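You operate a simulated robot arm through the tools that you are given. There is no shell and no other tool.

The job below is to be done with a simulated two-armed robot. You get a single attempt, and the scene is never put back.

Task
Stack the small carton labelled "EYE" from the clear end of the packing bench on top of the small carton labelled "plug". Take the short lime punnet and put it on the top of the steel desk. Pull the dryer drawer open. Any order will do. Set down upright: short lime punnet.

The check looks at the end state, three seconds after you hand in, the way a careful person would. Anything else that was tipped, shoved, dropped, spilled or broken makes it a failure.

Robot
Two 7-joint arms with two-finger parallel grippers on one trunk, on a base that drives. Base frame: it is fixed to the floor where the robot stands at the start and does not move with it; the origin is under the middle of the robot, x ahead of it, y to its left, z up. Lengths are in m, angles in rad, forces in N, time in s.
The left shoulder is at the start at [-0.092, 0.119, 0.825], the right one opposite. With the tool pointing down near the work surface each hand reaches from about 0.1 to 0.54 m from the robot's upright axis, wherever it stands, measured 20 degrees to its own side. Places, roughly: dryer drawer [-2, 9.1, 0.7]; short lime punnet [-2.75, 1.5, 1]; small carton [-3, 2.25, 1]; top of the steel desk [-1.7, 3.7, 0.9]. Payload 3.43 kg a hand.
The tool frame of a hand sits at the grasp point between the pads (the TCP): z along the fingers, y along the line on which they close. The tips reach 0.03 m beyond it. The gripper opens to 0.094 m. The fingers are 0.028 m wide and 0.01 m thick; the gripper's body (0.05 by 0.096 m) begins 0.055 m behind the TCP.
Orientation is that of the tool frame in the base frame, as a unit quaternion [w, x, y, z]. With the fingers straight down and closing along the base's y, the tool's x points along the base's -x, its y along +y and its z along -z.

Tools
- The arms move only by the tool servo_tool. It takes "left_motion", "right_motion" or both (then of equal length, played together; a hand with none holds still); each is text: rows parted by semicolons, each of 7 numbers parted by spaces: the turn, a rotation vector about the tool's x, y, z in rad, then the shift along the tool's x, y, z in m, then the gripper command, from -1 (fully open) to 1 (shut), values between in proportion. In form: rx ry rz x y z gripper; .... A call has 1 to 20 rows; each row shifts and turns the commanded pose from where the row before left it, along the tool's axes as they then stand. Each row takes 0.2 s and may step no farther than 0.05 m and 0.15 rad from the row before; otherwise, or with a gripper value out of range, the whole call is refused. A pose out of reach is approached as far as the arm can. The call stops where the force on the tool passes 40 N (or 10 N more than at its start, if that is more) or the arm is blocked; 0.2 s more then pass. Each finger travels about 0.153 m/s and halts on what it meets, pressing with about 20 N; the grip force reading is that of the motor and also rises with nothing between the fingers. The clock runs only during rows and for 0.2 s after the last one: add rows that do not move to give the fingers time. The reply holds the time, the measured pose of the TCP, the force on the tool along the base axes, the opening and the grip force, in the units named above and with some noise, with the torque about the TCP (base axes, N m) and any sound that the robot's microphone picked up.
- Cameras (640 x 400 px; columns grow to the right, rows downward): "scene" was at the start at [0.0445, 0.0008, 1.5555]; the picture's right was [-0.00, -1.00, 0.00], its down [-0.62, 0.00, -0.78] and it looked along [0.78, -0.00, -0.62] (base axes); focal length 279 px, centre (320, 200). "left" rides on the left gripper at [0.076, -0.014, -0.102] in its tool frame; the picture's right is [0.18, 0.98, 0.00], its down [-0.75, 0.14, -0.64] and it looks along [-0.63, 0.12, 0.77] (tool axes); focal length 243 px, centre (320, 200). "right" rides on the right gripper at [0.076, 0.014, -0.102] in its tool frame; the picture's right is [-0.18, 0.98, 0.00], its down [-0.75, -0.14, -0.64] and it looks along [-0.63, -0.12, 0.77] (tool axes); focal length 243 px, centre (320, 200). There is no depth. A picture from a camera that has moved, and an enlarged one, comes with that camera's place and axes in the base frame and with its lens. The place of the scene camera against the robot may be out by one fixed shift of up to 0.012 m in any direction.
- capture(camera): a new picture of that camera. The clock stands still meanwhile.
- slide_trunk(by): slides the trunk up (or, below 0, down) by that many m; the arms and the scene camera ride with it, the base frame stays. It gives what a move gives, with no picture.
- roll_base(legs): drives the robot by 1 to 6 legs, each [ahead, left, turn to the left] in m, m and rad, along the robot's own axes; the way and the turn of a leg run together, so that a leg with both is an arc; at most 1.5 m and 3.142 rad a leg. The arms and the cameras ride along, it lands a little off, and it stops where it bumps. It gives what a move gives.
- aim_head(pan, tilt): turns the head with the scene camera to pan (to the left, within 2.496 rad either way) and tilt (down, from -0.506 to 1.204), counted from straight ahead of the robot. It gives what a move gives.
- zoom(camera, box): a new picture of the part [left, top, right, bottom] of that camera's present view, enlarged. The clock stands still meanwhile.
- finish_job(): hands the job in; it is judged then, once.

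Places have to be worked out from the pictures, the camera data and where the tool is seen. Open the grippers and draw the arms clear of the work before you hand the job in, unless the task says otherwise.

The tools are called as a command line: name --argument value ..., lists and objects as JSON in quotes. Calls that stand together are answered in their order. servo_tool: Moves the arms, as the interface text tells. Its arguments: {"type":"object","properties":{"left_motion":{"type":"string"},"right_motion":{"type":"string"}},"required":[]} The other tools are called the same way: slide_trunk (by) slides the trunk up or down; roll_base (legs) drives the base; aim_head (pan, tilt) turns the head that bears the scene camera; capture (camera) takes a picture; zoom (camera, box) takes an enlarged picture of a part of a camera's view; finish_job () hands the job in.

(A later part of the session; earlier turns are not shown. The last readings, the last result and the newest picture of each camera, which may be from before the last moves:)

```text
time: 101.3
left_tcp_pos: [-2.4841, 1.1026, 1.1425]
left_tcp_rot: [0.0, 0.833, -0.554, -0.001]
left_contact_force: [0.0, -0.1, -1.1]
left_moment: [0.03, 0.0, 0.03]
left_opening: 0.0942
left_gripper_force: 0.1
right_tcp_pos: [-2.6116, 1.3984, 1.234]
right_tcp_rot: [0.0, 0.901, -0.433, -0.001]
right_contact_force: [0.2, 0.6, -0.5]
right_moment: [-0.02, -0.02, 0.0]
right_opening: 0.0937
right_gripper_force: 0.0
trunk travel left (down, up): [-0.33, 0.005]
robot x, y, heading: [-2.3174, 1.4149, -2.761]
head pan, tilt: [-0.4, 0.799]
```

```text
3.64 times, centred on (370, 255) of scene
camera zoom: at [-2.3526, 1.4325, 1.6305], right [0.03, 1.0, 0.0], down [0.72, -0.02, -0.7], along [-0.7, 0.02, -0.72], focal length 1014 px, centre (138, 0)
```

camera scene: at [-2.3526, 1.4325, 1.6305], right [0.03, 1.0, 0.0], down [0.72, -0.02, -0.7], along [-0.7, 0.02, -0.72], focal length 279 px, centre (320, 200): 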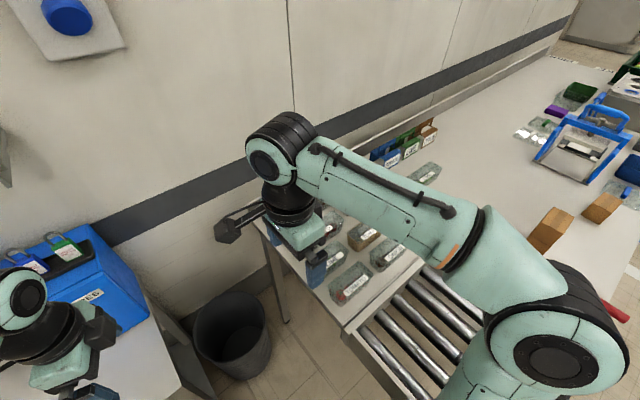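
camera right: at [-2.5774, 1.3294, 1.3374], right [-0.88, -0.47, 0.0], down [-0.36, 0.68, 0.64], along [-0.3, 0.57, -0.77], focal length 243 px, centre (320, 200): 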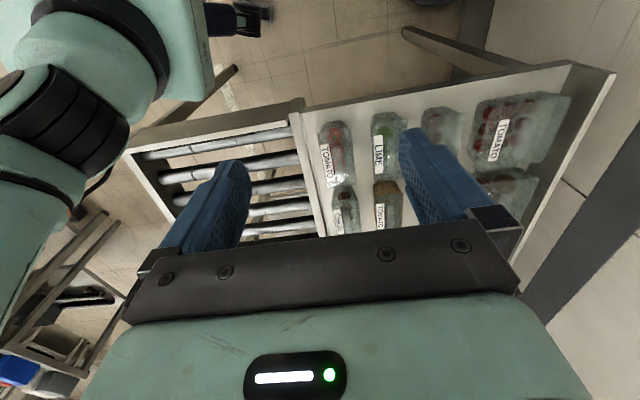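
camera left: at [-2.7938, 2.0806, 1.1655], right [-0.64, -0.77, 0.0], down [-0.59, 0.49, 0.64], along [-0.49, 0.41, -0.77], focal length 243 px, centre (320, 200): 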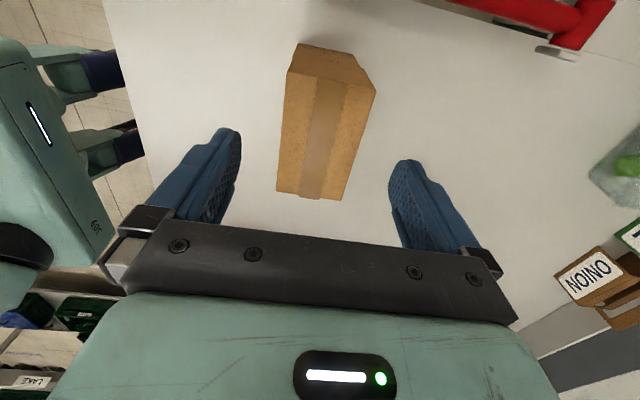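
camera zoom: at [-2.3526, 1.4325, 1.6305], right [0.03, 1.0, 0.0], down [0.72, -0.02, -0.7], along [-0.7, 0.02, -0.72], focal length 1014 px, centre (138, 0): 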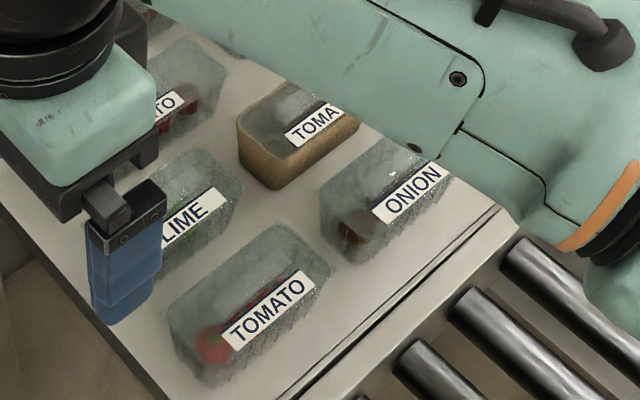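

LIME's rim is about 6 cm wide and 11 cm long, with about 3.8 cm free on one side and 2.2 cm on the other. I move the right hand over it at TCP z≈1.05 for a closer look.

servo_tool --right_motion "0 0 0 -0.027 0.0163 0.03 -1;0 0 0 -0.027 0.0163 0.03 -1;0 0 0 -0.027 0.0163 0.03 -1;0 0 0 -0.027 0.0163 0.03 -1;0 0 0 -0.027 0.0163 0.03 -1;0 0 0 -0.028 0.0163 0.03 -1;0 0 0 0 0 0 -1;0 0 0 0 0 0 -1"

capture --camera "right"

capture --camera "scene"

```text
time: 103.1
left_tcp_pos: [-2.4841, 1.1024, 1.1431]
left_tcp_rot: [0.0, 0.832, -0.555, 0.0]
left_contact_force: [-0.5, 0.5, 0.7]
left_moment: [-0.01, -0.02, -0.02]
left_opening: 0.094
left_gripper_force: 0.1
right_tcp_pos: [-2.7893, 1.4635, 1.0544]
right_tcp_rot: [0.001, 0.901, -0.433, 0.0]
right_contact_force: [-0.1, 0.3, -0.1]
right_moment: [0.0, -0.01, -0.02]
right_opening: 0.0941
right_gripper_force: 0.0
trunk travel left (down, up): [-0.33, 0.005]
robot x, y, heading: [-2.316, 1.4134, -2.768]
head pan, tilt: [-0.4, 0.799]
```

```text
taken
camera right: at [-2.7552, 1.3954, 1.1569], right [-0.88, -0.47, 0.0], down [-0.36, 0.68, 0.64], along [-0.3, 0.57, -0.77], focal length 243 px, centre (320, 200)
```

right: 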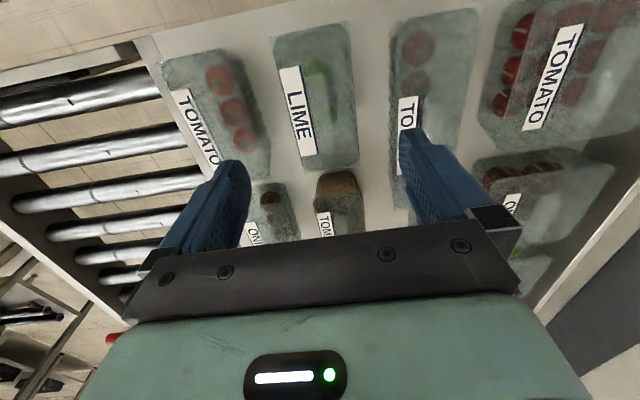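

```text
taken
camera scene: at [-2.3528, 1.4325, 1.6305], right [0.03, 1.0, 0.0], down [0.72, -0.02, -0.7], along [-0.7, 0.02, -0.72], focal length 279 px, centre (320, 200)
```

scene: 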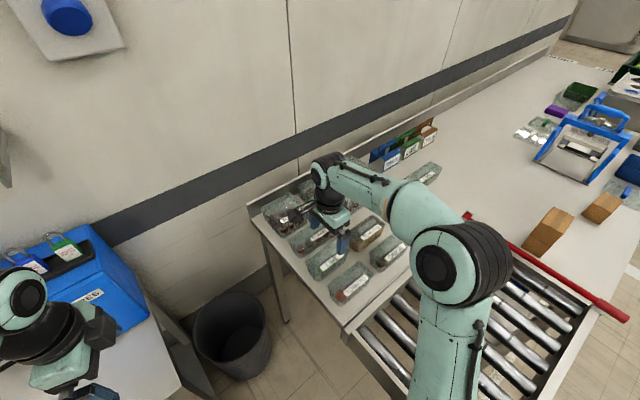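

Clear view now. I enlarge the LIME punnet and both gaps beside it.

zoom --camera "right" --box '[220, 0, 460, 190]'

zoom --camera "scene" --box '[260, 190, 410, 310]'

```text
2.11 times, centred on (340, 95) of right
camera zoom: at [-2.7552, 1.3954, 1.1569], right [-0.88, -0.47, 0.0], down [-0.36, 0.68, 0.64], along [-0.3, 0.57, -0.77], focal length 511 px, centre (278, 421)
```

zoom: 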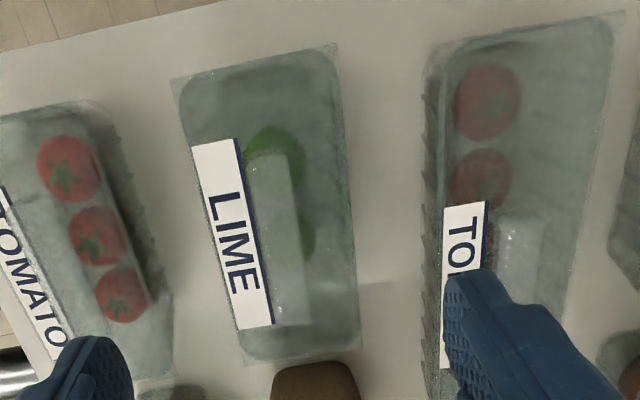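

```text
3.33 times, centred on (335, 250) of scene
camera zoom: at [-2.3528, 1.4325, 1.6305], right [0.03, 1.0, 0.0], down [0.72, -0.02, -0.7], along [-0.7, 0.02, -0.72], focal length 929 px, centre (270, 33)
```

zoom: 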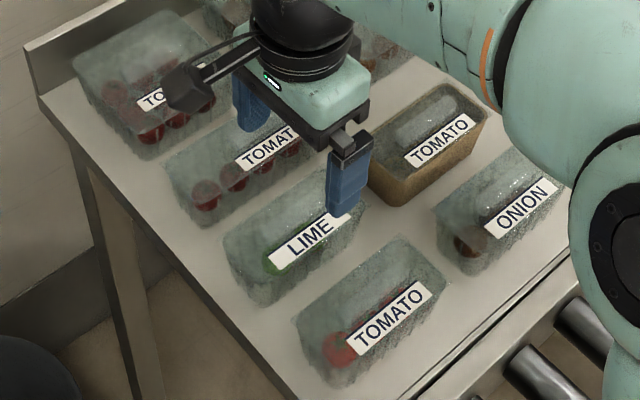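

The hand is centred on LIME: rim y −0.030…+0.031, x −0.065…+0.060 in tool axes. There are about 33 mm gaps on both sides. I narrow the opening to about 82 mm and lower to TCP z≈0.93.

servo_tool --right_motion "0 0 0 0 0.001 0 -0.745;0 0 0 0 0 0.03 -0.745;0 0 0 0 0 0.03 -0.745;0 0 0 0 0 0.025 -0.745;0 0 0 0 0 0.02 -0.745;0 0 0 0 0 0.015 -0.745;0 0 0 0 0 0.005 -0.745;0 0 0 0 0 0 -0.745"

capture --camera "right"

zoom --camera "scene" --box '[260, 190, 410, 310]'

```text
time: 104.9
left_tcp_pos: [-2.4845, 1.1018, 1.1431]
left_tcp_rot: [0.0, 0.832, -0.554, 0.0]
left_contact_force: [-1.1, 0.7, 0.3]
left_moment: [0.01, -0.01, 0.01]
left_opening: 0.0941
left_gripper_force: 0.1
right_tcp_pos: [-2.7912, 1.4627, 0.9294]
right_tcp_rot: [0.001, 0.901, -0.433, 0.0]
right_contact_force: [0.1, -0.1, -0.1]
right_moment: [-0.01, 0.0, -0.03]
right_opening: 0.082
right_gripper_force: 0.0
trunk travel left (down, up): [-0.33, 0.005]
robot x, y, heading: [-2.3153, 1.4127, -2.762]
head pan, tilt: [-0.4, 0.799]
```

```text
taken
camera right: at [-2.7562, 1.395, 1.0323], right [-0.88, -0.47, 0.0], down [-0.36, 0.68, 0.64], along [-0.3, 0.57, -0.77], focal length 243 px, centre (320, 200)
```

right: 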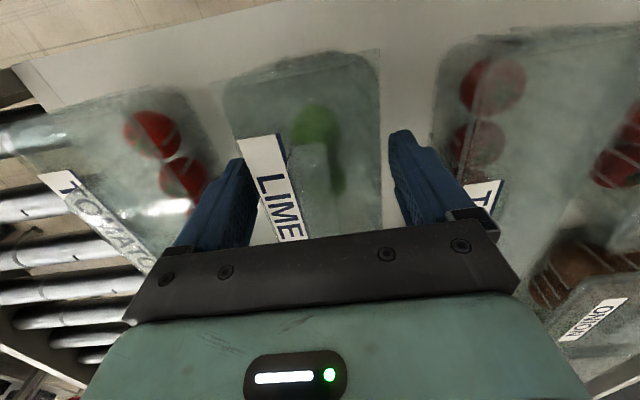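

```text
3.33 times, centred on (335, 250) of scene
camera zoom: at [-2.3525, 1.4325, 1.6305], right [0.03, 1.0, 0.0], down [0.72, -0.02, -0.7], along [-0.7, 0.02, -0.72], focal length 929 px, centre (270, 33)
```

zoom: 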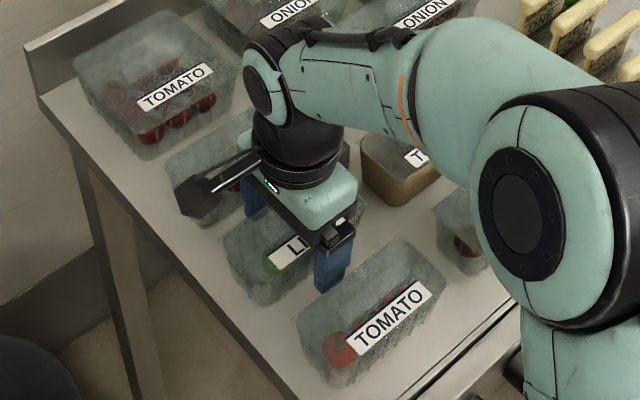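

The fingers stand in the gaps without touching. Comparing the two heights puts the rim at z≈0.921, so I lower 11 mm more and close.

servo_tool --right_motion "0 0 0 0 0 0.006 -0.745;0 0 0 0 0 0.005 -0.745;0 0 0 0 0 0 -0.745;0 0 0 0 0 0 -0.5;0 0 0 0 0 0 -0.3;0 0 0 0 0 0 0;0 0 0 0 0 0 0.5;0 0 0 0 0 0 1;0 0 0 0 0 0 1"

capture --camera "right"

```text
time: 106.9
left_tcp_pos: [-2.485, 1.1022, 1.1439]
left_tcp_rot: [0.001, 0.832, -0.554, 0.0]
left_contact_force: [0.4, -0.3, 0.2]
left_moment: [0.0, 0.0, -0.01]
left_opening: 0.0939
left_gripper_force: 0.1
right_tcp_pos: [-2.7911, 1.4624, 0.9186]
right_tcp_rot: [0.001, 0.901, -0.433, -0.001]
right_contact_force: [-0.2, 0.4, 0.2]
right_moment: [0.07, 0.01, 0.0]
right_opening: 0.0638
right_gripper_force: 20.4
trunk travel left (down, up): [-0.33, 0.005]
robot x, y, heading: [-2.3174, 1.4119, -2.768]
head pan, tilt: [-0.4, 0.799]
```

```text
taken
camera right: at [-2.7563, 1.3947, 1.0216], right [-0.88, -0.47, 0.0], down [-0.36, 0.68, 0.64], along [-0.3, 0.57, -0.77], focal length 243 px, centre (320, 200)
```

right: 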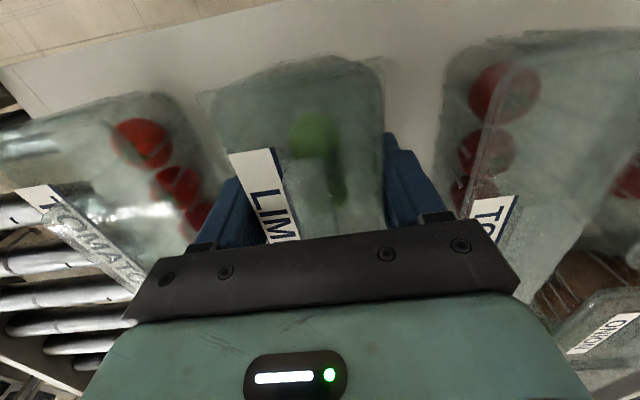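

LIME is gripped at 63.8 mm with 20 N. I lift it slowly, straight up, 0.12 m.

servo_tool --right_motion "0 0 0 0 0 -0.01 1;0 0 0 0 0 -0.02 1;0 0 0 0 0 -0.03 1;0 0 0 0 0 -0.03 1;0 0 0 0 0 -0.03 1;0 0 0 0 0 0 1;0 0 0 0 0 0 1"

capture --camera "right"

capture --camera "scene"

```text
time: 108.5
left_tcp_pos: [-2.4842, 1.1027, 1.144]
left_tcp_rot: [0.0, 0.832, -0.554, 0.0]
left_contact_force: [-0.1, 1.0, 0.6]
left_moment: [-0.02, -0.03, 0.0]
left_opening: 0.0941
left_gripper_force: 0.1
right_tcp_pos: [-2.7911, 1.462, 1.0395]
right_tcp_rot: [0.001, 0.902, -0.432, -0.001]
right_contact_force: [-0.4, 0.3, -1.0]
right_moment: [-0.03, 0.03, 0.02]
right_opening: 0.0637
right_gripper_force: 19.7
trunk travel left (down, up): [-0.33, 0.005]
robot x, y, heading: [-2.3138, 1.4142, -2.768]
head pan, tilt: [-0.4, 0.799]
```

```text
taken
camera right: at [-2.7562, 1.3942, 1.142], right [-0.88, -0.47, 0.0], down [-0.36, 0.68, 0.64], along [-0.3, 0.57, -0.77], focal length 243 px, centre (320, 200)
```

right: 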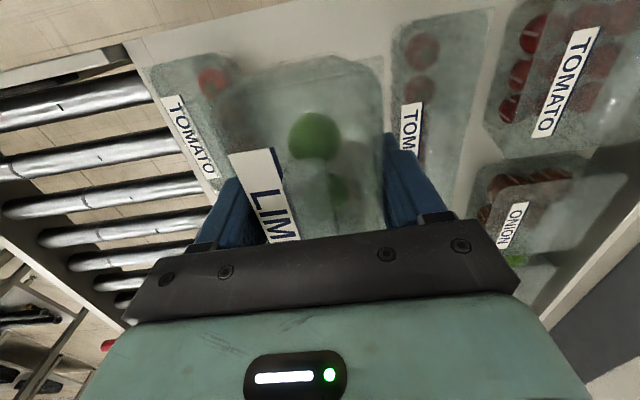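

```text
taken
camera scene: at [-2.3525, 1.4325, 1.6305], right [0.03, 1.0, 0.0], down [0.72, -0.02, -0.7], along [-0.7, 0.02, -0.72], focal length 279 px, centre (320, 200)
```

scene: 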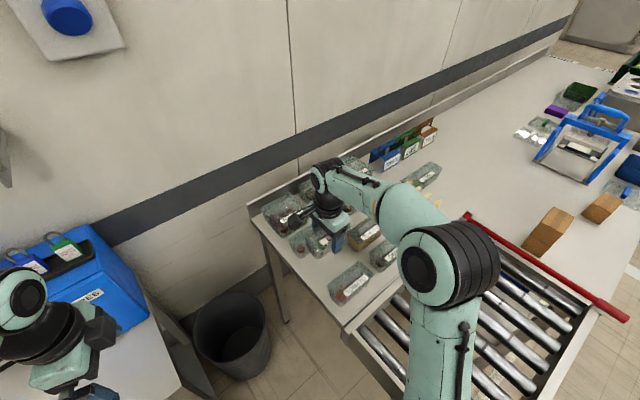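

LIME is up and the neighbours haven't moved. I draw the hand back toward the robot and a bit higher, then back the base out of the corner.

servo_tool --right_motion "0 0 0 0 0 -0.03 1;0 0 0 0.0106 -0.0344 -0.01 1;0 0 0 0.0106 -0.0344 -0.01 1;0 0 0 0.0106 -0.0344 -0.01 1;0 0 0 0.0106 -0.0344 -0.01 1;0 0 0 0.0106 -0.0344 -0.01 1;0 0 0 0 0 0 1;0 0 0 0 0 0 1"

roll_base --legs '[[-0.45, 0, 0]]'

capture --camera "scene"

```text
time: 110.3
left_tcp_pos: [-2.4848, 1.1026, 1.1429]
left_tcp_rot: [0.0, 0.833, -0.554, 0.0]
left_contact_force: [-0.2, -0.1, -0.1]
left_moment: [-0.01, 0.01, -0.02]
left_opening: 0.0941
left_gripper_force: 0.2
right_tcp_pos: [-2.6236, 1.5286, 1.1192]
right_tcp_rot: [0.0, 0.902, -0.432, 0.0]
right_contact_force: [0.3, 0.6, 0.7]
right_moment: [0.01, -0.01, 0.01]
right_opening: 0.0637
right_gripper_force: 20.4
trunk travel left (down, up): [-0.33, 0.005]
robot x, y, heading: [-2.3151, 1.4119, -2.769]
head pan, tilt: [-0.4, 0.799]
```

```text
time: 113.0
left_tcp_pos: [-2.0657, 1.2685, 1.1436]
left_tcp_rot: [0.001, 0.834, -0.552, 0.0]
left_contact_force: [-0.4, 0.7, -0.1]
left_moment: [-0.01, 0.03, 0.02]
left_opening: 0.0936
left_gripper_force: 0.1
right_tcp_pos: [-2.2052, 1.6935, 1.1176]
right_tcp_rot: [0.001, 0.902, -0.431, -0.001]
right_contact_force: [-1.0, -0.2, -0.5]
right_moment: [-0.01, -0.01, 0.0]
right_opening: 0.0636
right_gripper_force: 20.0
trunk travel left (down, up): [-0.33, 0.005]
robot x, y, heading: [-1.8948, 1.5741, -2.765]
head pan, tilt: [-0.4, 0.799]
```

```text
taken
camera scene: at [-1.9345, 1.5973, 1.6307], right [0.02, 1.0, 0.0], down [0.72, -0.02, -0.7], along [-0.7, 0.02, -0.72], focal length 279 px, centre (320, 200)
```

scene: 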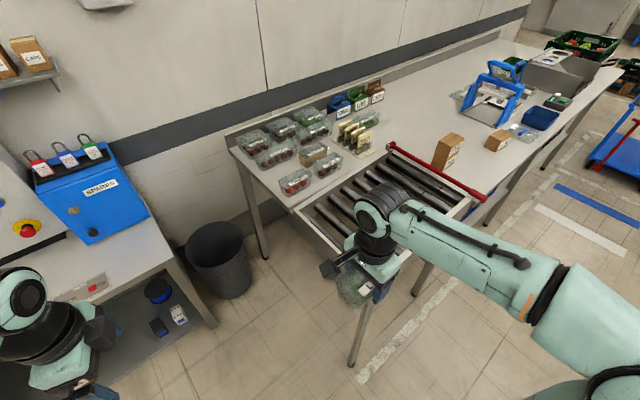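

Everything else on the bench is undisturbed. I back into the aisle, turn to face along it, and drive up toward the steel desk.

roll_base --legs '[[-0.35, 0, 0], [0, 0, -1.277], [1.3, 0.0, 0]]'

aim_head --pan -1.3 --tilt 0.65

capture --camera "scene"

capture --camera "right"

```text
time: 124.5
left_tcp_pos: [-2.7508, 2.7761, 1.1429]
left_tcp_rot: [0.0, -0.349, 0.937, 0.0]
left_contact_force: [-0.2, -0.7, -0.3]
left_moment: [-0.02, -0.04, 0.0]
left_opening: 0.094
left_gripper_force: 0.1
right_tcp_pos: [-2.3902, 3.039, 1.1188]
right_tcp_rot: [0.0, -0.476, 0.879, 0.0]
right_contact_force: [0.3, 0.2, -0.8]
right_moment: [0.0, -0.01, -0.01]
right_opening: 0.0638
right_gripper_force: 20.0
trunk travel left (down, up): [-0.33, 0.005]
robot x, y, heading: [-2.4032, 2.7146, 2.263]
head pan, tilt: [-0.4, 0.799]
```

```text
time: 125.7
left_tcp_pos: [-2.7521, 2.7755, 1.1423]
left_tcp_rot: [0.0, -0.349, 0.937, 0.0]
left_contact_force: [0.1, 0.6, -0.1]
left_moment: [-0.03, -0.03, 0.0]
left_opening: 0.0939
left_gripper_force: 0.1
right_tcp_pos: [-2.3894, 3.0389, 1.1186]
right_tcp_rot: [0.0, -0.475, 0.88, 0.0]
right_contact_force: [-0.1, -0.3, -0.3]
right_moment: [0.0, -0.04, 0.0]
right_opening: 0.0635
right_gripper_force: 20.3
trunk travel left (down, up): [-0.33, 0.005]
robot x, y, heading: [-2.403, 2.7098, 2.262]
head pan, tilt: [-1.3, 0.649]
```

```text
taken
camera scene: at [-2.3241, 2.7494, 1.6431], right [0.82, -0.57, 0.0], down [-0.35, -0.5, -0.8], along [0.46, 0.65, -0.6], focal length 279 px, centre (320, 200)
```

scene: 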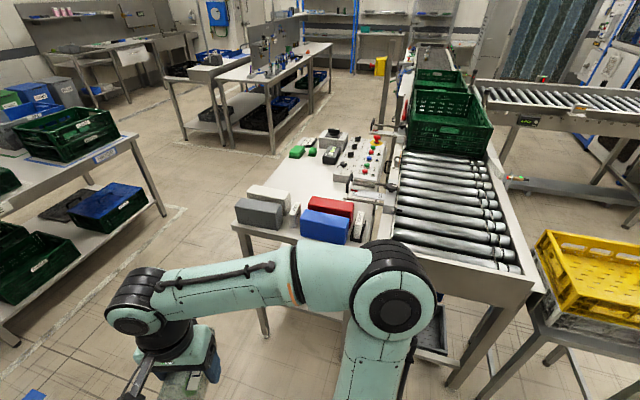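

```text
taken
camera right: at [-2.4453, 2.984, 1.2214], right [-0.72, 0.69, 0.0], down [0.53, 0.55, 0.64], along [0.44, 0.46, -0.77], focal length 243 px, centre (320, 200)
```

right: 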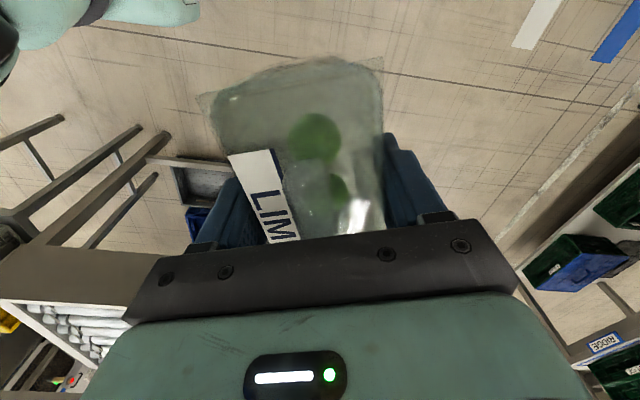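

Good view of the steel desk. I enlarge it to find a free spot for the punnet.

zoom --camera "scene" --box '[210, 110, 420, 250]'

```text
2.86 times, centred on (315, 180) of scene
camera zoom: at [-2.3241, 2.7494, 1.6431], right [0.82, -0.57, 0.0], down [-0.35, -0.5, -0.8], along [0.46, 0.65, -0.6], focal length 796 px, centre (334, 257)
```

zoom: 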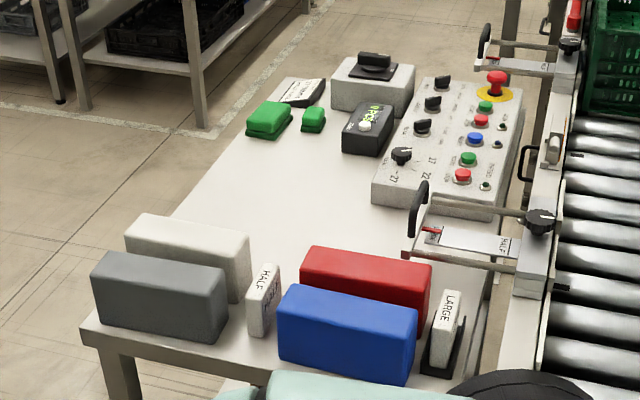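

The desk top is at z≈0.90, and there is a free patch about 0.29×0.35 m around (a=4.02, b=0.93), i.e. near (-1.76, 3.73), behind the coloured boxes. I drive up beside it, turn to face the desk, and move in.

roll_base --legs '[[0.48, 0.0, 0], [0, 0, -1.592]]'

aim_head --pan -0.1 --tilt 0.7

capture --camera "scene"

```text
time: 132.4
left_tcp_pos: [-2.6441, 3.4308, 1.1422]
left_tcp_rot: [0.0, 0.421, 0.907, 0.0]
left_contact_force: [0.0, 0.2, -0.8]
left_moment: [0.01, -0.02, -0.01]
left_opening: 0.094
left_gripper_force: 0.1
right_tcp_pos: [-2.3841, 3.0657, 1.118]
right_tcp_rot: [0.0, 0.292, 0.956, 0.0]
right_contact_force: [0.2, -0.2, 0.1]
right_moment: [-0.02, 0.03, -0.01]
right_opening: 0.0638
right_gripper_force: 20.1
trunk travel left (down, up): [-0.33, 0.005]
robot x, y, heading: [-2.7105, 3.0832, 0.674]
head pan, tilt: [-1.3, 0.649]
```

```text
time: 133.8
left_tcp_pos: [-2.6425, 3.4305, 1.1438]
left_tcp_rot: [0.0, 0.421, 0.907, 0.0]
left_contact_force: [1.1, 0.4, 0.3]
left_moment: [-0.01, 0.01, 0.0]
left_opening: 0.094
left_gripper_force: 0.1
right_tcp_pos: [-2.3831, 3.0648, 1.1199]
right_tcp_rot: [0.0, 0.292, 0.956, -0.001]
right_contact_force: [1.1, 0.1, -0.2]
right_moment: [-0.03, -0.01, -0.01]
right_opening: 0.0637
right_gripper_force: 20.2
trunk travel left (down, up): [-0.33, 0.005]
robot x, y, heading: [-2.7116, 3.0866, 0.676]
head pan, tilt: [-0.099, 0.7]
```

```text
taken
camera scene: at [-2.673, 3.1024, 1.6388], right [0.55, -0.84, 0.0], down [-0.54, -0.35, -0.76], along [0.64, 0.42, -0.64], focal length 279 px, centre (320, 200)
```

scene: 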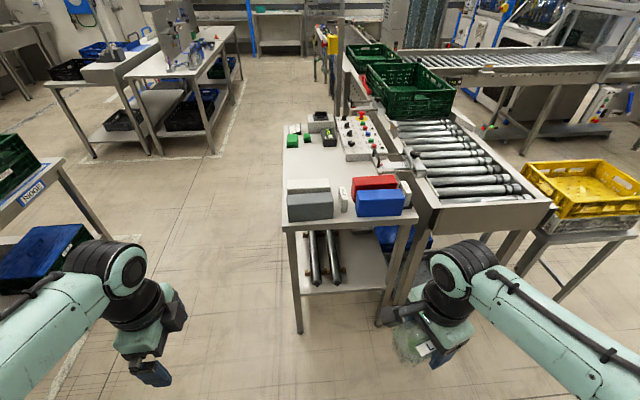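

The desk is straight ahead, its front edge about 0.8 m away. I roll forward 0.6 m, which leaves roughly 0.2 m from my axis to the edge.

roll_base --legs '[[0.6, 0.0, 0]]'

capture --camera "scene"

capture --camera "right"

```text
time: 136.7
left_tcp_pos: [-2.2593, 3.7413, 1.1426]
left_tcp_rot: [0.0, 0.421, 0.907, -0.001]
left_contact_force: [0.5, 0.5, 1.1]
left_moment: [0.02, -0.03, -0.01]
left_opening: 0.0938
left_gripper_force: 0.0
right_tcp_pos: [-1.998, 3.3743, 1.1177]
right_tcp_rot: [0.0, 0.291, 0.957, -0.001]
right_contact_force: [-0.8, 0.0, -1.1]
right_moment: [0.02, 0.02, 0.0]
right_opening: 0.0639
right_gripper_force: 20.0
trunk travel left (down, up): [-0.33, 0.005]
robot x, y, heading: [-2.3283, 3.3892, 0.682]
head pan, tilt: [-0.099, 0.7]
stopped in leg 1: the robot was blocked; the commanded pose is now the measured one
```

```text
taken
camera scene: at [-2.2895, 3.412, 1.639], right [0.55, -0.84, 0.0], down [-0.54, -0.35, -0.76], along [0.64, 0.42, -0.65], focal length 279 px, centre (320, 200)
```

scene: 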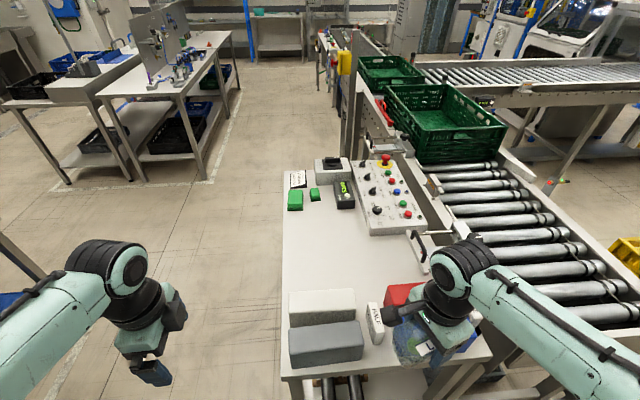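

```text
taken
camera right: at [-2.0567, 3.4296, 1.2208], right [0.7, 0.71, 0.0], down [0.55, -0.54, 0.64], along [0.46, -0.45, -0.77], focal length 243 px, centre (320, 200)
```

right: 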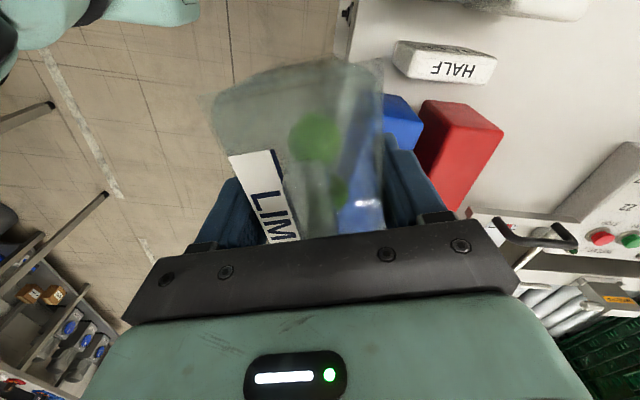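

The base was stopped about 0.3 m short of the desk edge, so the free patch is out of reach from this side; the boxes all still stand. I back off and go round to the desk's open left side, where I can get nearer to the patch.

roll_base --legs '[[-0.2, 0.0, 0], [0.0, 0.7, 0.0]]'

aim_head --pan 0.0 --tilt 0.6

capture --camera "scene"

aim_head --pan -0.9 --tilt 0.7

capture --camera "scene"

```text
time: 144.5
left_tcp_pos: [-2.8581, 4.1595, 1.1433]
left_tcp_rot: [0.0, 0.42, 0.908, -0.001]
left_contact_force: [-0.5, -0.3, -0.2]
left_moment: [0.0, 0.01, -0.03]
left_opening: 0.0942
left_gripper_force: 0.1
right_tcp_pos: [-2.5981, 3.7945, 1.1183]
right_tcp_rot: [0.0, 0.29, 0.957, -0.001]
right_contact_force: [0.0, 0.2, -0.5]
right_moment: [0.0, 0.01, 0.0]
right_opening: 0.0637
right_gripper_force: 19.9
trunk travel left (down, up): [-0.33, 0.005]
robot x, y, heading: [-2.9244, 3.8101, 0.682]
head pan, tilt: [-0.099, 0.7]
```

```text
time: 145.1
left_tcp_pos: [-2.8584, 4.1585, 1.1428]
left_tcp_rot: [0.0, 0.421, 0.907, -0.001]
left_contact_force: [0.0, -0.7, -0.8]
left_moment: [0.01, 0.0, 0.0]
left_opening: 0.0938
left_gripper_force: 0.1
right_tcp_pos: [-2.5973, 3.7932, 1.118]
right_tcp_rot: [0.0, 0.29, 0.957, -0.001]
right_contact_force: [-0.2, -0.4, -0.7]
right_moment: [-0.02, -0.01, -0.03]
right_opening: 0.0637
right_gripper_force: 20.6
trunk travel left (down, up): [-0.33, 0.005]
robot x, y, heading: [-2.925, 3.8122, 0.686]
head pan, tilt: [0.0, 0.6]
```

```text
taken
camera scene: at [-2.8899, 3.8393, 1.6474], right [0.63, -0.78, 0.0], down [-0.44, -0.36, -0.82], along [0.64, 0.52, -0.57], focal length 279 px, centre (320, 200)
```

scene: 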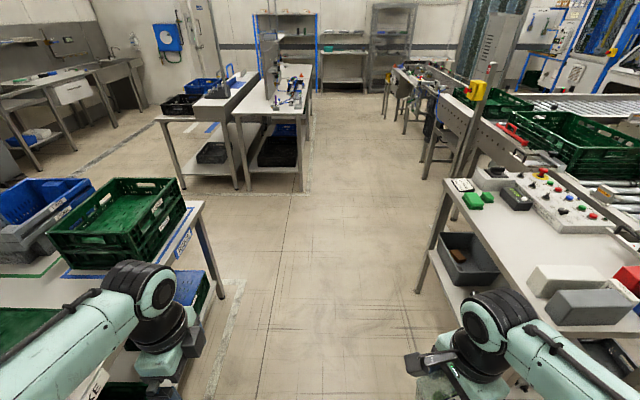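

```text
time: 146.3
left_tcp_pos: [-2.8592, 4.1587, 1.1429]
left_tcp_rot: [0.001, 0.42, 0.907, 0.0]
left_contact_force: [1.0, -0.1, -0.4]
left_moment: [-0.04, 0.01, -0.03]
left_opening: 0.0943
left_gripper_force: 0.2
right_tcp_pos: [-2.5978, 3.794, 1.1173]
right_tcp_rot: [0.0, 0.289, 0.957, -0.002]
right_contact_force: [0.0, -0.2, -1.0]
right_moment: [-0.02, -0.01, 0.0]
right_opening: 0.0638
right_gripper_force: 20.3
trunk travel left (down, up): [-0.33, 0.005]
robot x, y, heading: [-2.9261, 3.808, 0.682]
head pan, tilt: [-0.901, 0.7]
```

```text
taken
camera scene: at [-2.8755, 3.7653, 1.6388], right [-0.22, -0.98, 0.0], down [-0.63, 0.14, -0.77], along [0.75, -0.17, -0.64], focal length 279 px, centre (320, 200)
```

scene: 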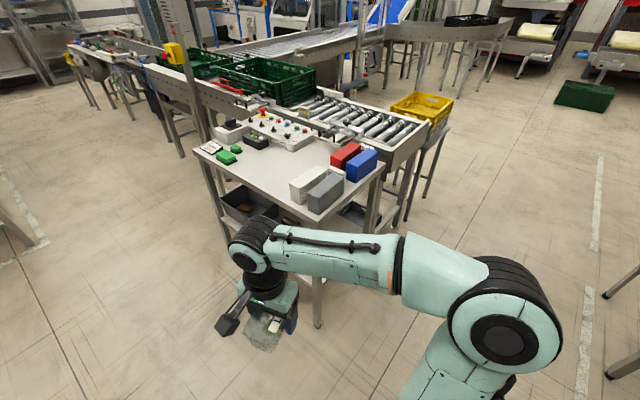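

The floor on the desk's left side is open: the desk's left edge is at a≈4.15 and the crate table's at a≈5.47. I drive alongside and turn right to face the desk from there.

roll_base --legs '[[0.83, 0.0, 0], [0.0, 0.0, -1.585]]'

aim_head --pan -0.1 --tilt 0.75

capture --camera "scene"

```text
time: 154.6
left_tcp_pos: [-1.9336, 4.2656, 1.1433]
left_tcp_rot: [-0.002, 0.941, 0.338, 0.0]
left_contact_force: [0.1, 0.2, -0.1]
left_moment: [-0.01, 0.02, 0.02]
left_opening: 0.094
left_gripper_force: 0.1
right_tcp_pos: [-2.3021, 4.0071, 1.1184]
right_tcp_rot: [-0.001, 0.885, 0.466, -0.001]
right_contact_force: [-0.2, 0.6, -0.3]
right_moment: [-0.02, 0.04, -0.05]
right_opening: 0.0636
right_gripper_force: 20.1
trunk travel left (down, up): [-0.33, 0.005]
robot x, y, heading: [-2.2803, 4.3355, -0.906]
head pan, tilt: [-0.901, 0.7]
```

```text
time: 155.8
left_tcp_pos: [-1.9344, 4.2637, 1.1431]
left_tcp_rot: [-0.001, 0.941, 0.337, -0.001]
left_contact_force: [-0.3, -0.9, -0.1]
left_moment: [-0.01, -0.01, 0.01]
left_opening: 0.0939
left_gripper_force: 0.1
right_tcp_pos: [-2.3013, 4.0084, 1.1171]
right_tcp_rot: [0.0, 0.885, 0.465, -0.001]
right_contact_force: [0.3, -0.2, -0.7]
right_moment: [-0.01, -0.01, -0.02]
right_opening: 0.0638
right_gripper_force: 19.8
trunk travel left (down, up): [-0.33, 0.005]
robot x, y, heading: [-2.2782, 4.3374, -0.898]
head pan, tilt: [-0.099, 0.75]
```

```text
taken
camera scene: at [-2.2612, 4.302, 1.6345], right [-0.84, -0.54, 0.0], down [-0.37, 0.57, -0.73], along [0.39, -0.62, -0.68], focal length 279 px, centre (320, 200)
```

scene: 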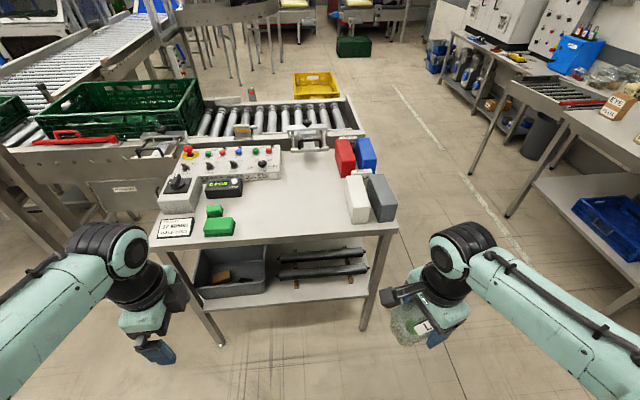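

From this side the free patch is clear: b from 0.72 to 1.10, centred near (-1.78, 3.73). I move 0.27 m closer with a small left shift, then turn the tool to square up the punnet.

roll_base --legs '[[0.27, 0.08, 0]]'

capture --camera "scene"

```text
time: 157.7
left_tcp_pos: [-1.7057, 4.1036, 1.1425]
left_tcp_rot: [-0.001, 0.941, 0.338, -0.001]
left_contact_force: [0.9, 0.4, -0.1]
left_moment: [-0.02, -0.01, 0.03]
left_opening: 0.094
left_gripper_force: 0.1
right_tcp_pos: [-2.0727, 3.848, 1.118]
right_tcp_rot: [-0.001, 0.885, 0.466, 0.0]
right_contact_force: [0.5, 0.3, -1.0]
right_moment: [0.03, 0.0, 0.0]
right_opening: 0.0639
right_gripper_force: 20.4
trunk travel left (down, up): [-0.33, 0.005]
robot x, y, heading: [-2.0485, 4.1739, -0.904]
head pan, tilt: [-0.099, 0.75]
```

```text
taken
camera scene: at [-2.0318, 4.1411, 1.6343], right [-0.84, -0.54, 0.0], down [-0.37, 0.57, -0.73], along [0.39, -0.62, -0.68], focal length 279 px, centre (320, 200)
```

scene: 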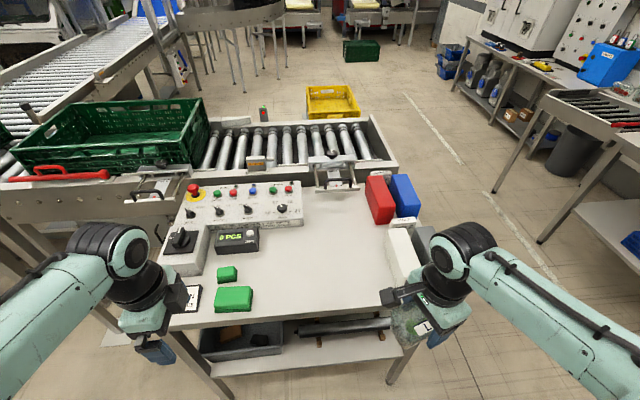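

The right hand is clear of the desk items. I square the tool to the desk, then carry LIME over the free patch while easing down to TCP z≈1.03.

servo_tool --right_motion "0 0 0.1 0 0 0 1;0 0 0.1 0 0 0 1;0 0 0.09 0 0 0 1;0 0 0 0.0219 0.0394 0.0125 1;0 0 0 0.0219 0.0394 0.0125 1;0 0 0 0.0219 0.0394 0.0125 1;0 0 0 0.0219 0.0394 0.0125 1;0 0 0 0.0219 0.0394 0.0125 1;0 0 0 0.0219 0.0394 0.0125 1;0 0 0 0.0219 0.0394 0.0125 1;0 0 0 0 0 0 1;0 0 0 0 0 0 1"

capture --camera "scene"

capture --camera "right"

```text
time: 160.3
left_tcp_pos: [-1.7039, 4.1044, 1.1423]
left_tcp_rot: [0.0, 0.941, 0.339, 0.001]
left_contact_force: [-0.2, -0.1, -0.3]
left_moment: [0.0, 0.0, 0.01]
left_opening: 0.0941
left_gripper_force: 0.1
right_tcp_pos: [-1.7794, 3.7278, 1.0303]
right_tcp_rot: [-0.001, 0.943, 0.333, 0.001]
right_contact_force: [0.7, 0.2, -0.1]
right_moment: [0.0, -0.01, -0.04]
right_opening: 0.0637
right_gripper_force: 19.9
trunk travel left (down, up): [-0.33, 0.005]
robot x, y, heading: [-2.0487, 4.1744, -0.901]
head pan, tilt: [-0.099, 0.75]
```

```text
taken
camera scene: at [-2.0312, 4.1408, 1.6345], right [-0.84, -0.54, 0.0], down [-0.37, 0.57, -0.73], along [0.39, -0.62, -0.68], focal length 279 px, centre (320, 200)
```

scene: 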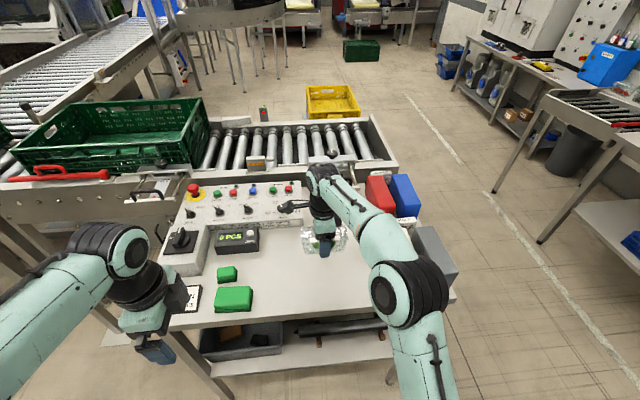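

```text
taken
camera right: at [-1.712, 3.7647, 1.1335], right [0.47, -0.88, 0.0], down [-0.67, -0.36, 0.64], along [-0.57, -0.3, -0.77], focal length 243 px, centre (320, 200)
```

right: 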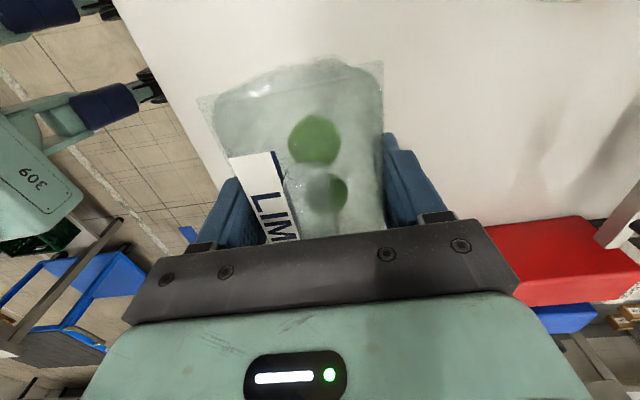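

LIME is over the free patch with clear table all round. I lower to just above the expected contact height.

servo_tool --right_motion "0 0 0 0 0 0.03 1;0 0 0 0 0 0.025 1;0 0 0 0 0 0.015 1;0 0 0 0 0 0.005 1;0 0 0 0 0 0 1"

capture --camera "scene"

capture --camera "right"

```text
time: 161.5
left_tcp_pos: [-1.7044, 4.1023, 1.1428]
left_tcp_rot: [0.0, 0.941, 0.339, 0.0]
left_contact_force: [0.0, 0.0, 0.6]
left_moment: [-0.03, -0.01, 0.0]
left_opening: 0.094
left_gripper_force: 0.0
right_tcp_pos: [-1.7804, 3.7281, 0.9548]
right_tcp_rot: [-0.001, 0.943, 0.332, 0.0]
right_contact_force: [-0.1, 0.6, -0.6]
right_moment: [-0.01, 0.03, -0.06]
right_opening: 0.0638
right_gripper_force: 19.9
trunk travel left (down, up): [-0.33, 0.005]
robot x, y, heading: [-2.0535, 4.1728, -0.905]
head pan, tilt: [-0.099, 0.75]
```

```text
taken
camera scene: at [-2.0316, 4.1408, 1.6345], right [-0.84, -0.54, 0.0], down [-0.37, 0.57, -0.73], along [0.39, -0.62, -0.68], focal length 279 px, centre (320, 200)
```

scene: 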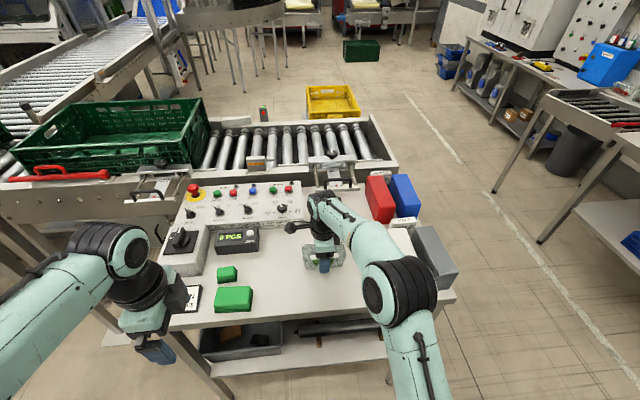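

```text
taken
camera right: at [-1.7126, 3.7652, 1.0577], right [0.47, -0.88, 0.0], down [-0.67, -0.36, 0.64], along [-0.57, -0.3, -0.77], focal length 243 px, centre (320, 200)
```

right: 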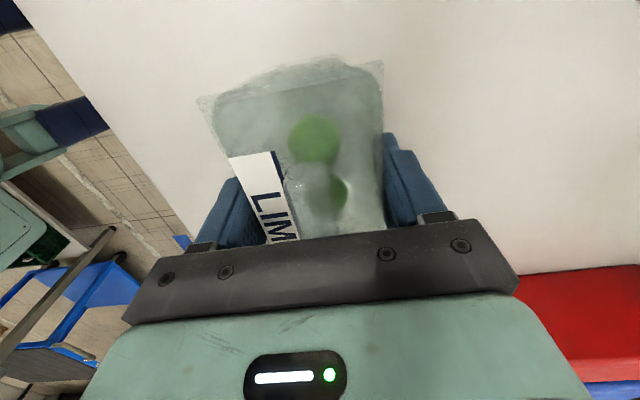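

Height is 0.955 with no contact yet, and the area is clear. I lower in small steps and watch the force.

servo_tool --right_motion "0 0 0 0 0 0.004 1;0 0 0 0 0 0.004 1;0 0 0 0 0 0.002 1;0 0 0 0 0 0 1"

```text
time: 162.5
left_tcp_pos: [-1.7054, 4.103, 1.1416]
left_tcp_rot: [-0.001, 0.941, 0.34, 0.0]
left_contact_force: [0.8, 0.4, -1.0]
left_moment: [0.0, 0.03, -0.01]
left_opening: 0.094
left_gripper_force: 0.0
right_tcp_pos: [-1.7788, 3.7292, 0.9453]
right_tcp_rot: [0.0, 0.943, 0.333, 0.0]
right_contact_force: [-0.3, 0.6, -1.3]
right_moment: [0.03, 0.01, 0.01]
right_opening: 0.0637
right_gripper_force: 20.3
trunk travel left (down, up): [-0.33, 0.005]
robot x, y, heading: [-2.0516, 4.1713, -0.904]
head pan, tilt: [-0.099, 0.75]
```

Still free at 0.945, so I continue down in 2–3 mm steps.

servo_tool --right_motion "0 0 0 0 0 0.003 1;0 0 0 0 0 0.002 1;0 0 0 0 0 0 1"

```text
time: 163.3
left_tcp_pos: [-1.7038, 4.1041, 1.1427]
left_tcp_rot: [-0.001, 0.941, 0.339, -0.001]
left_contact_force: [0.1, 0.8, -1.0]
left_moment: [0.0, -0.01, 0.04]
left_opening: 0.0939
left_gripper_force: 0.0
right_tcp_pos: [-1.7791, 3.728, 0.9416]
right_tcp_rot: [0.0, 0.943, 0.333, 0.0]
right_contact_force: [0.2, -0.3, -0.5]
right_moment: [0.02, 0.01, -0.01]
right_opening: 0.0639
right_gripper_force: 19.8
trunk travel left (down, up): [-0.33, 0.005]
robot x, y, heading: [-2.0495, 4.1726, -0.902]
head pan, tilt: [-0.099, 0.75]
```

No contact at 0.9416, so I go on with 2 mm steps.

servo_tool --right_motion "0 0 0 0 0 0.002 1;0 0 0 0 0 0.002 1;0 0 0 0 0 0 1"

```text
time: 164.1
left_tcp_pos: [-1.7051, 4.1044, 1.1433]
left_tcp_rot: [0.0, 0.941, 0.338, 0.0]
left_contact_force: [0.1, -0.4, -0.2]
left_moment: [0.02, -0.02, 0.01]
left_opening: 0.0941
left_gripper_force: 0.0
right_tcp_pos: [-1.7796, 3.7283, 0.938]
right_tcp_rot: [0.001, 0.943, 0.333, 0.0]
right_contact_force: [-1.5, -1.1, 13.5]
right_moment: [-0.12, 0.23, 0.06]
right_opening: 0.0636
right_gripper_force: 20.1
trunk travel left (down, up): [-0.33, 0.005]
robot x, y, heading: [-2.0512, 4.1765, -0.906]
head pan, tilt: [-0.099, 0.75]
```

Contact at z≈0.938 with 13.5 N, so LIME is on the desk. I ease off 1.5 mm, open gently, and lift the hand straight up.

servo_tool --right_motion "0 0 0 0 0 -0.0015 1;0 0 0 0 0 0 0;0 0 0 0 0 0 -0.4;0 0 0 0 0 0 -0.55;0 0 0 0 0 0 -0.75;0 0 0 0 0 0 -0.9;0 0 0 0 0 -0.02 -0.9;0 0 0 0 0 -0.03 -0.9;0 0 0 0 0 -0.03 -0.9;0 0 0 0 0 -0.02 -0.9;0 0 0 0 0 0 -0.9"

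capture --camera "right"

capture --camera "scene"

```text
time: 166.5
left_tcp_pos: [-1.7045, 4.1051, 1.1418]
left_tcp_rot: [-0.001, 0.941, 0.339, 0.0]
left_contact_force: [0.1, -0.1, 0.6]
left_moment: [0.01, 0.06, 0.03]
left_opening: 0.094
left_gripper_force: 0.0
right_tcp_pos: [-1.7776, 3.7289, 1.038]
right_tcp_rot: [0.0, 0.943, 0.333, 0.0]
right_contact_force: [0.3, 0.1, 0.7]
right_moment: [0.01, 0.01, -0.01]
right_opening: 0.0894
right_gripper_force: 0.0
trunk travel left (down, up): [-0.33, 0.005]
robot x, y, heading: [-2.0524, 4.1749, -0.903]
head pan, tilt: [-0.099, 0.75]
```

```text
taken
camera right: at [-1.7121, 3.7659, 1.1408], right [0.47, -0.88, 0.0], down [-0.67, -0.36, 0.64], along [-0.57, -0.3, -0.77], focal length 243 px, centre (320, 200)
```

right: 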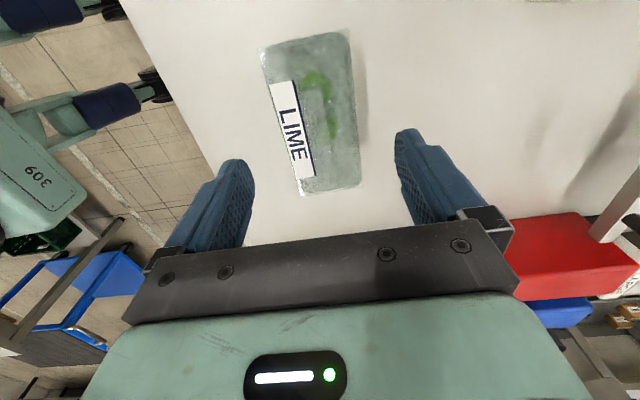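

```text
taken
camera scene: at [-2.0316, 4.1408, 1.6345], right [-0.84, -0.54, 0.0], down [-0.37, 0.57, -0.73], along [0.39, -0.62, -0.68], focal length 279 px, centre (320, 200)
```

scene: 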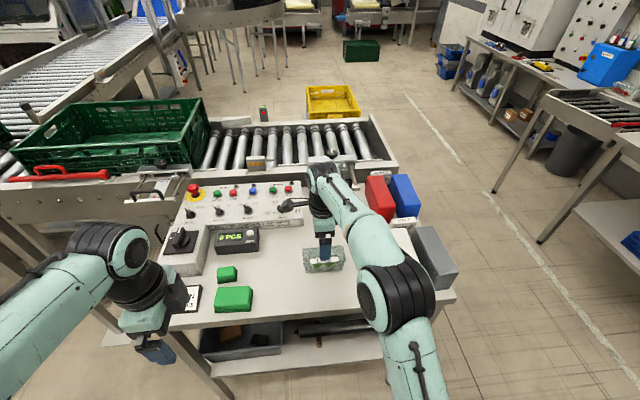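

LIME stands upright on the desk with clear space around it. I raise the hand and draw it back along the same path.

servo_tool --right_motion "0 0 0 0 0 -0.03 -0.9;0 0 0 -0.018 -0.0394 -0.012 -0.9;0 0 0 -0.018 -0.0394 -0.012 -0.9;0 0 0 -0.018 -0.0394 -0.012 -0.9;0 0 0 -0.018 -0.0394 -0.012 -0.9;0 0 0 -0.018 -0.0394 -0.012 -0.9;0 0 0 -0.018 -0.0394 -0.012 -1;0 0 0 0 0 0 -1"

roll_base --legs '[[-0.3, 0.0, 0]]'

capture --camera "scene"

zoom --camera "scene" --box '[140, 120, 420, 290]'

```text
time: 168.3
left_tcp_pos: [-1.7026, 4.1032, 1.1421]
left_tcp_rot: [-0.001, 0.941, 0.338, -0.001]
left_contact_force: [-0.2, -0.7, -0.2]
left_moment: [0.01, 0.01, 0.02]
left_opening: 0.094
left_gripper_force: 0.0
right_tcp_pos: [-2.0105, 3.8446, 1.1404]
right_tcp_rot: [-0.001, 0.943, 0.333, -0.001]
right_contact_force: [0.3, 0.3, -0.3]
right_moment: [0.01, -0.02, 0.02]
right_opening: 0.094
right_gripper_force: 0.1
trunk travel left (down, up): [-0.33, 0.005]
robot x, y, heading: [-2.0518, 4.174, -0.9]
head pan, tilt: [-0.099, 0.75]
```

```text
time: 170.4
left_tcp_pos: [-1.8893, 4.3386, 1.1424]
left_tcp_rot: [0.0, 0.941, 0.339, -0.001]
left_contact_force: [-0.2, -0.3, -0.2]
left_moment: [0.01, -0.01, 0.01]
left_opening: 0.094
left_gripper_force: 0.0
right_tcp_pos: [-2.1976, 4.0812, 1.1408]
right_tcp_rot: [0.0, 0.943, 0.334, 0.0]
right_contact_force: [1.1, -0.2, 0.2]
right_moment: [0.0, 0.01, 0.04]
right_opening: 0.094
right_gripper_force: 0.0
trunk travel left (down, up): [-0.33, 0.005]
robot x, y, heading: [-2.2389, 4.4117, -0.905]
head pan, tilt: [-0.099, 0.75]
```

```text
taken
camera scene: at [-2.2174, 4.3756, 1.6347], right [-0.84, -0.54, 0.0], down [-0.37, 0.57, -0.73], along [0.39, -0.62, -0.68], focal length 279 px, centre (320, 200)
```

scene: 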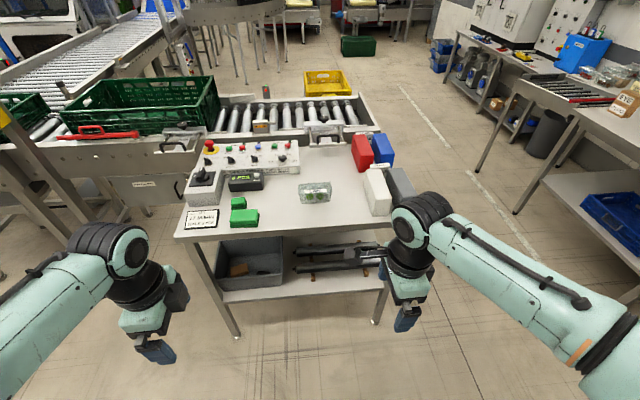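

```text
2.29 times, centred on (280, 205) of scene
camera zoom: at [-2.2174, 4.3756, 1.6347], right [-0.84, -0.54, 0.0], down [-0.37, 0.57, -0.73], along [0.39, -0.62, -0.68], focal length 637 px, centre (411, 189)
```

zoom: 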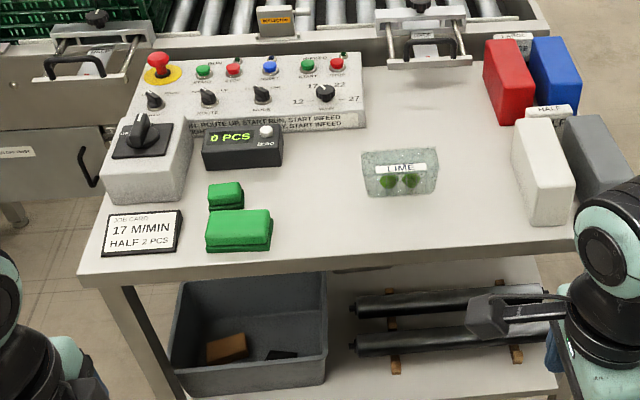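

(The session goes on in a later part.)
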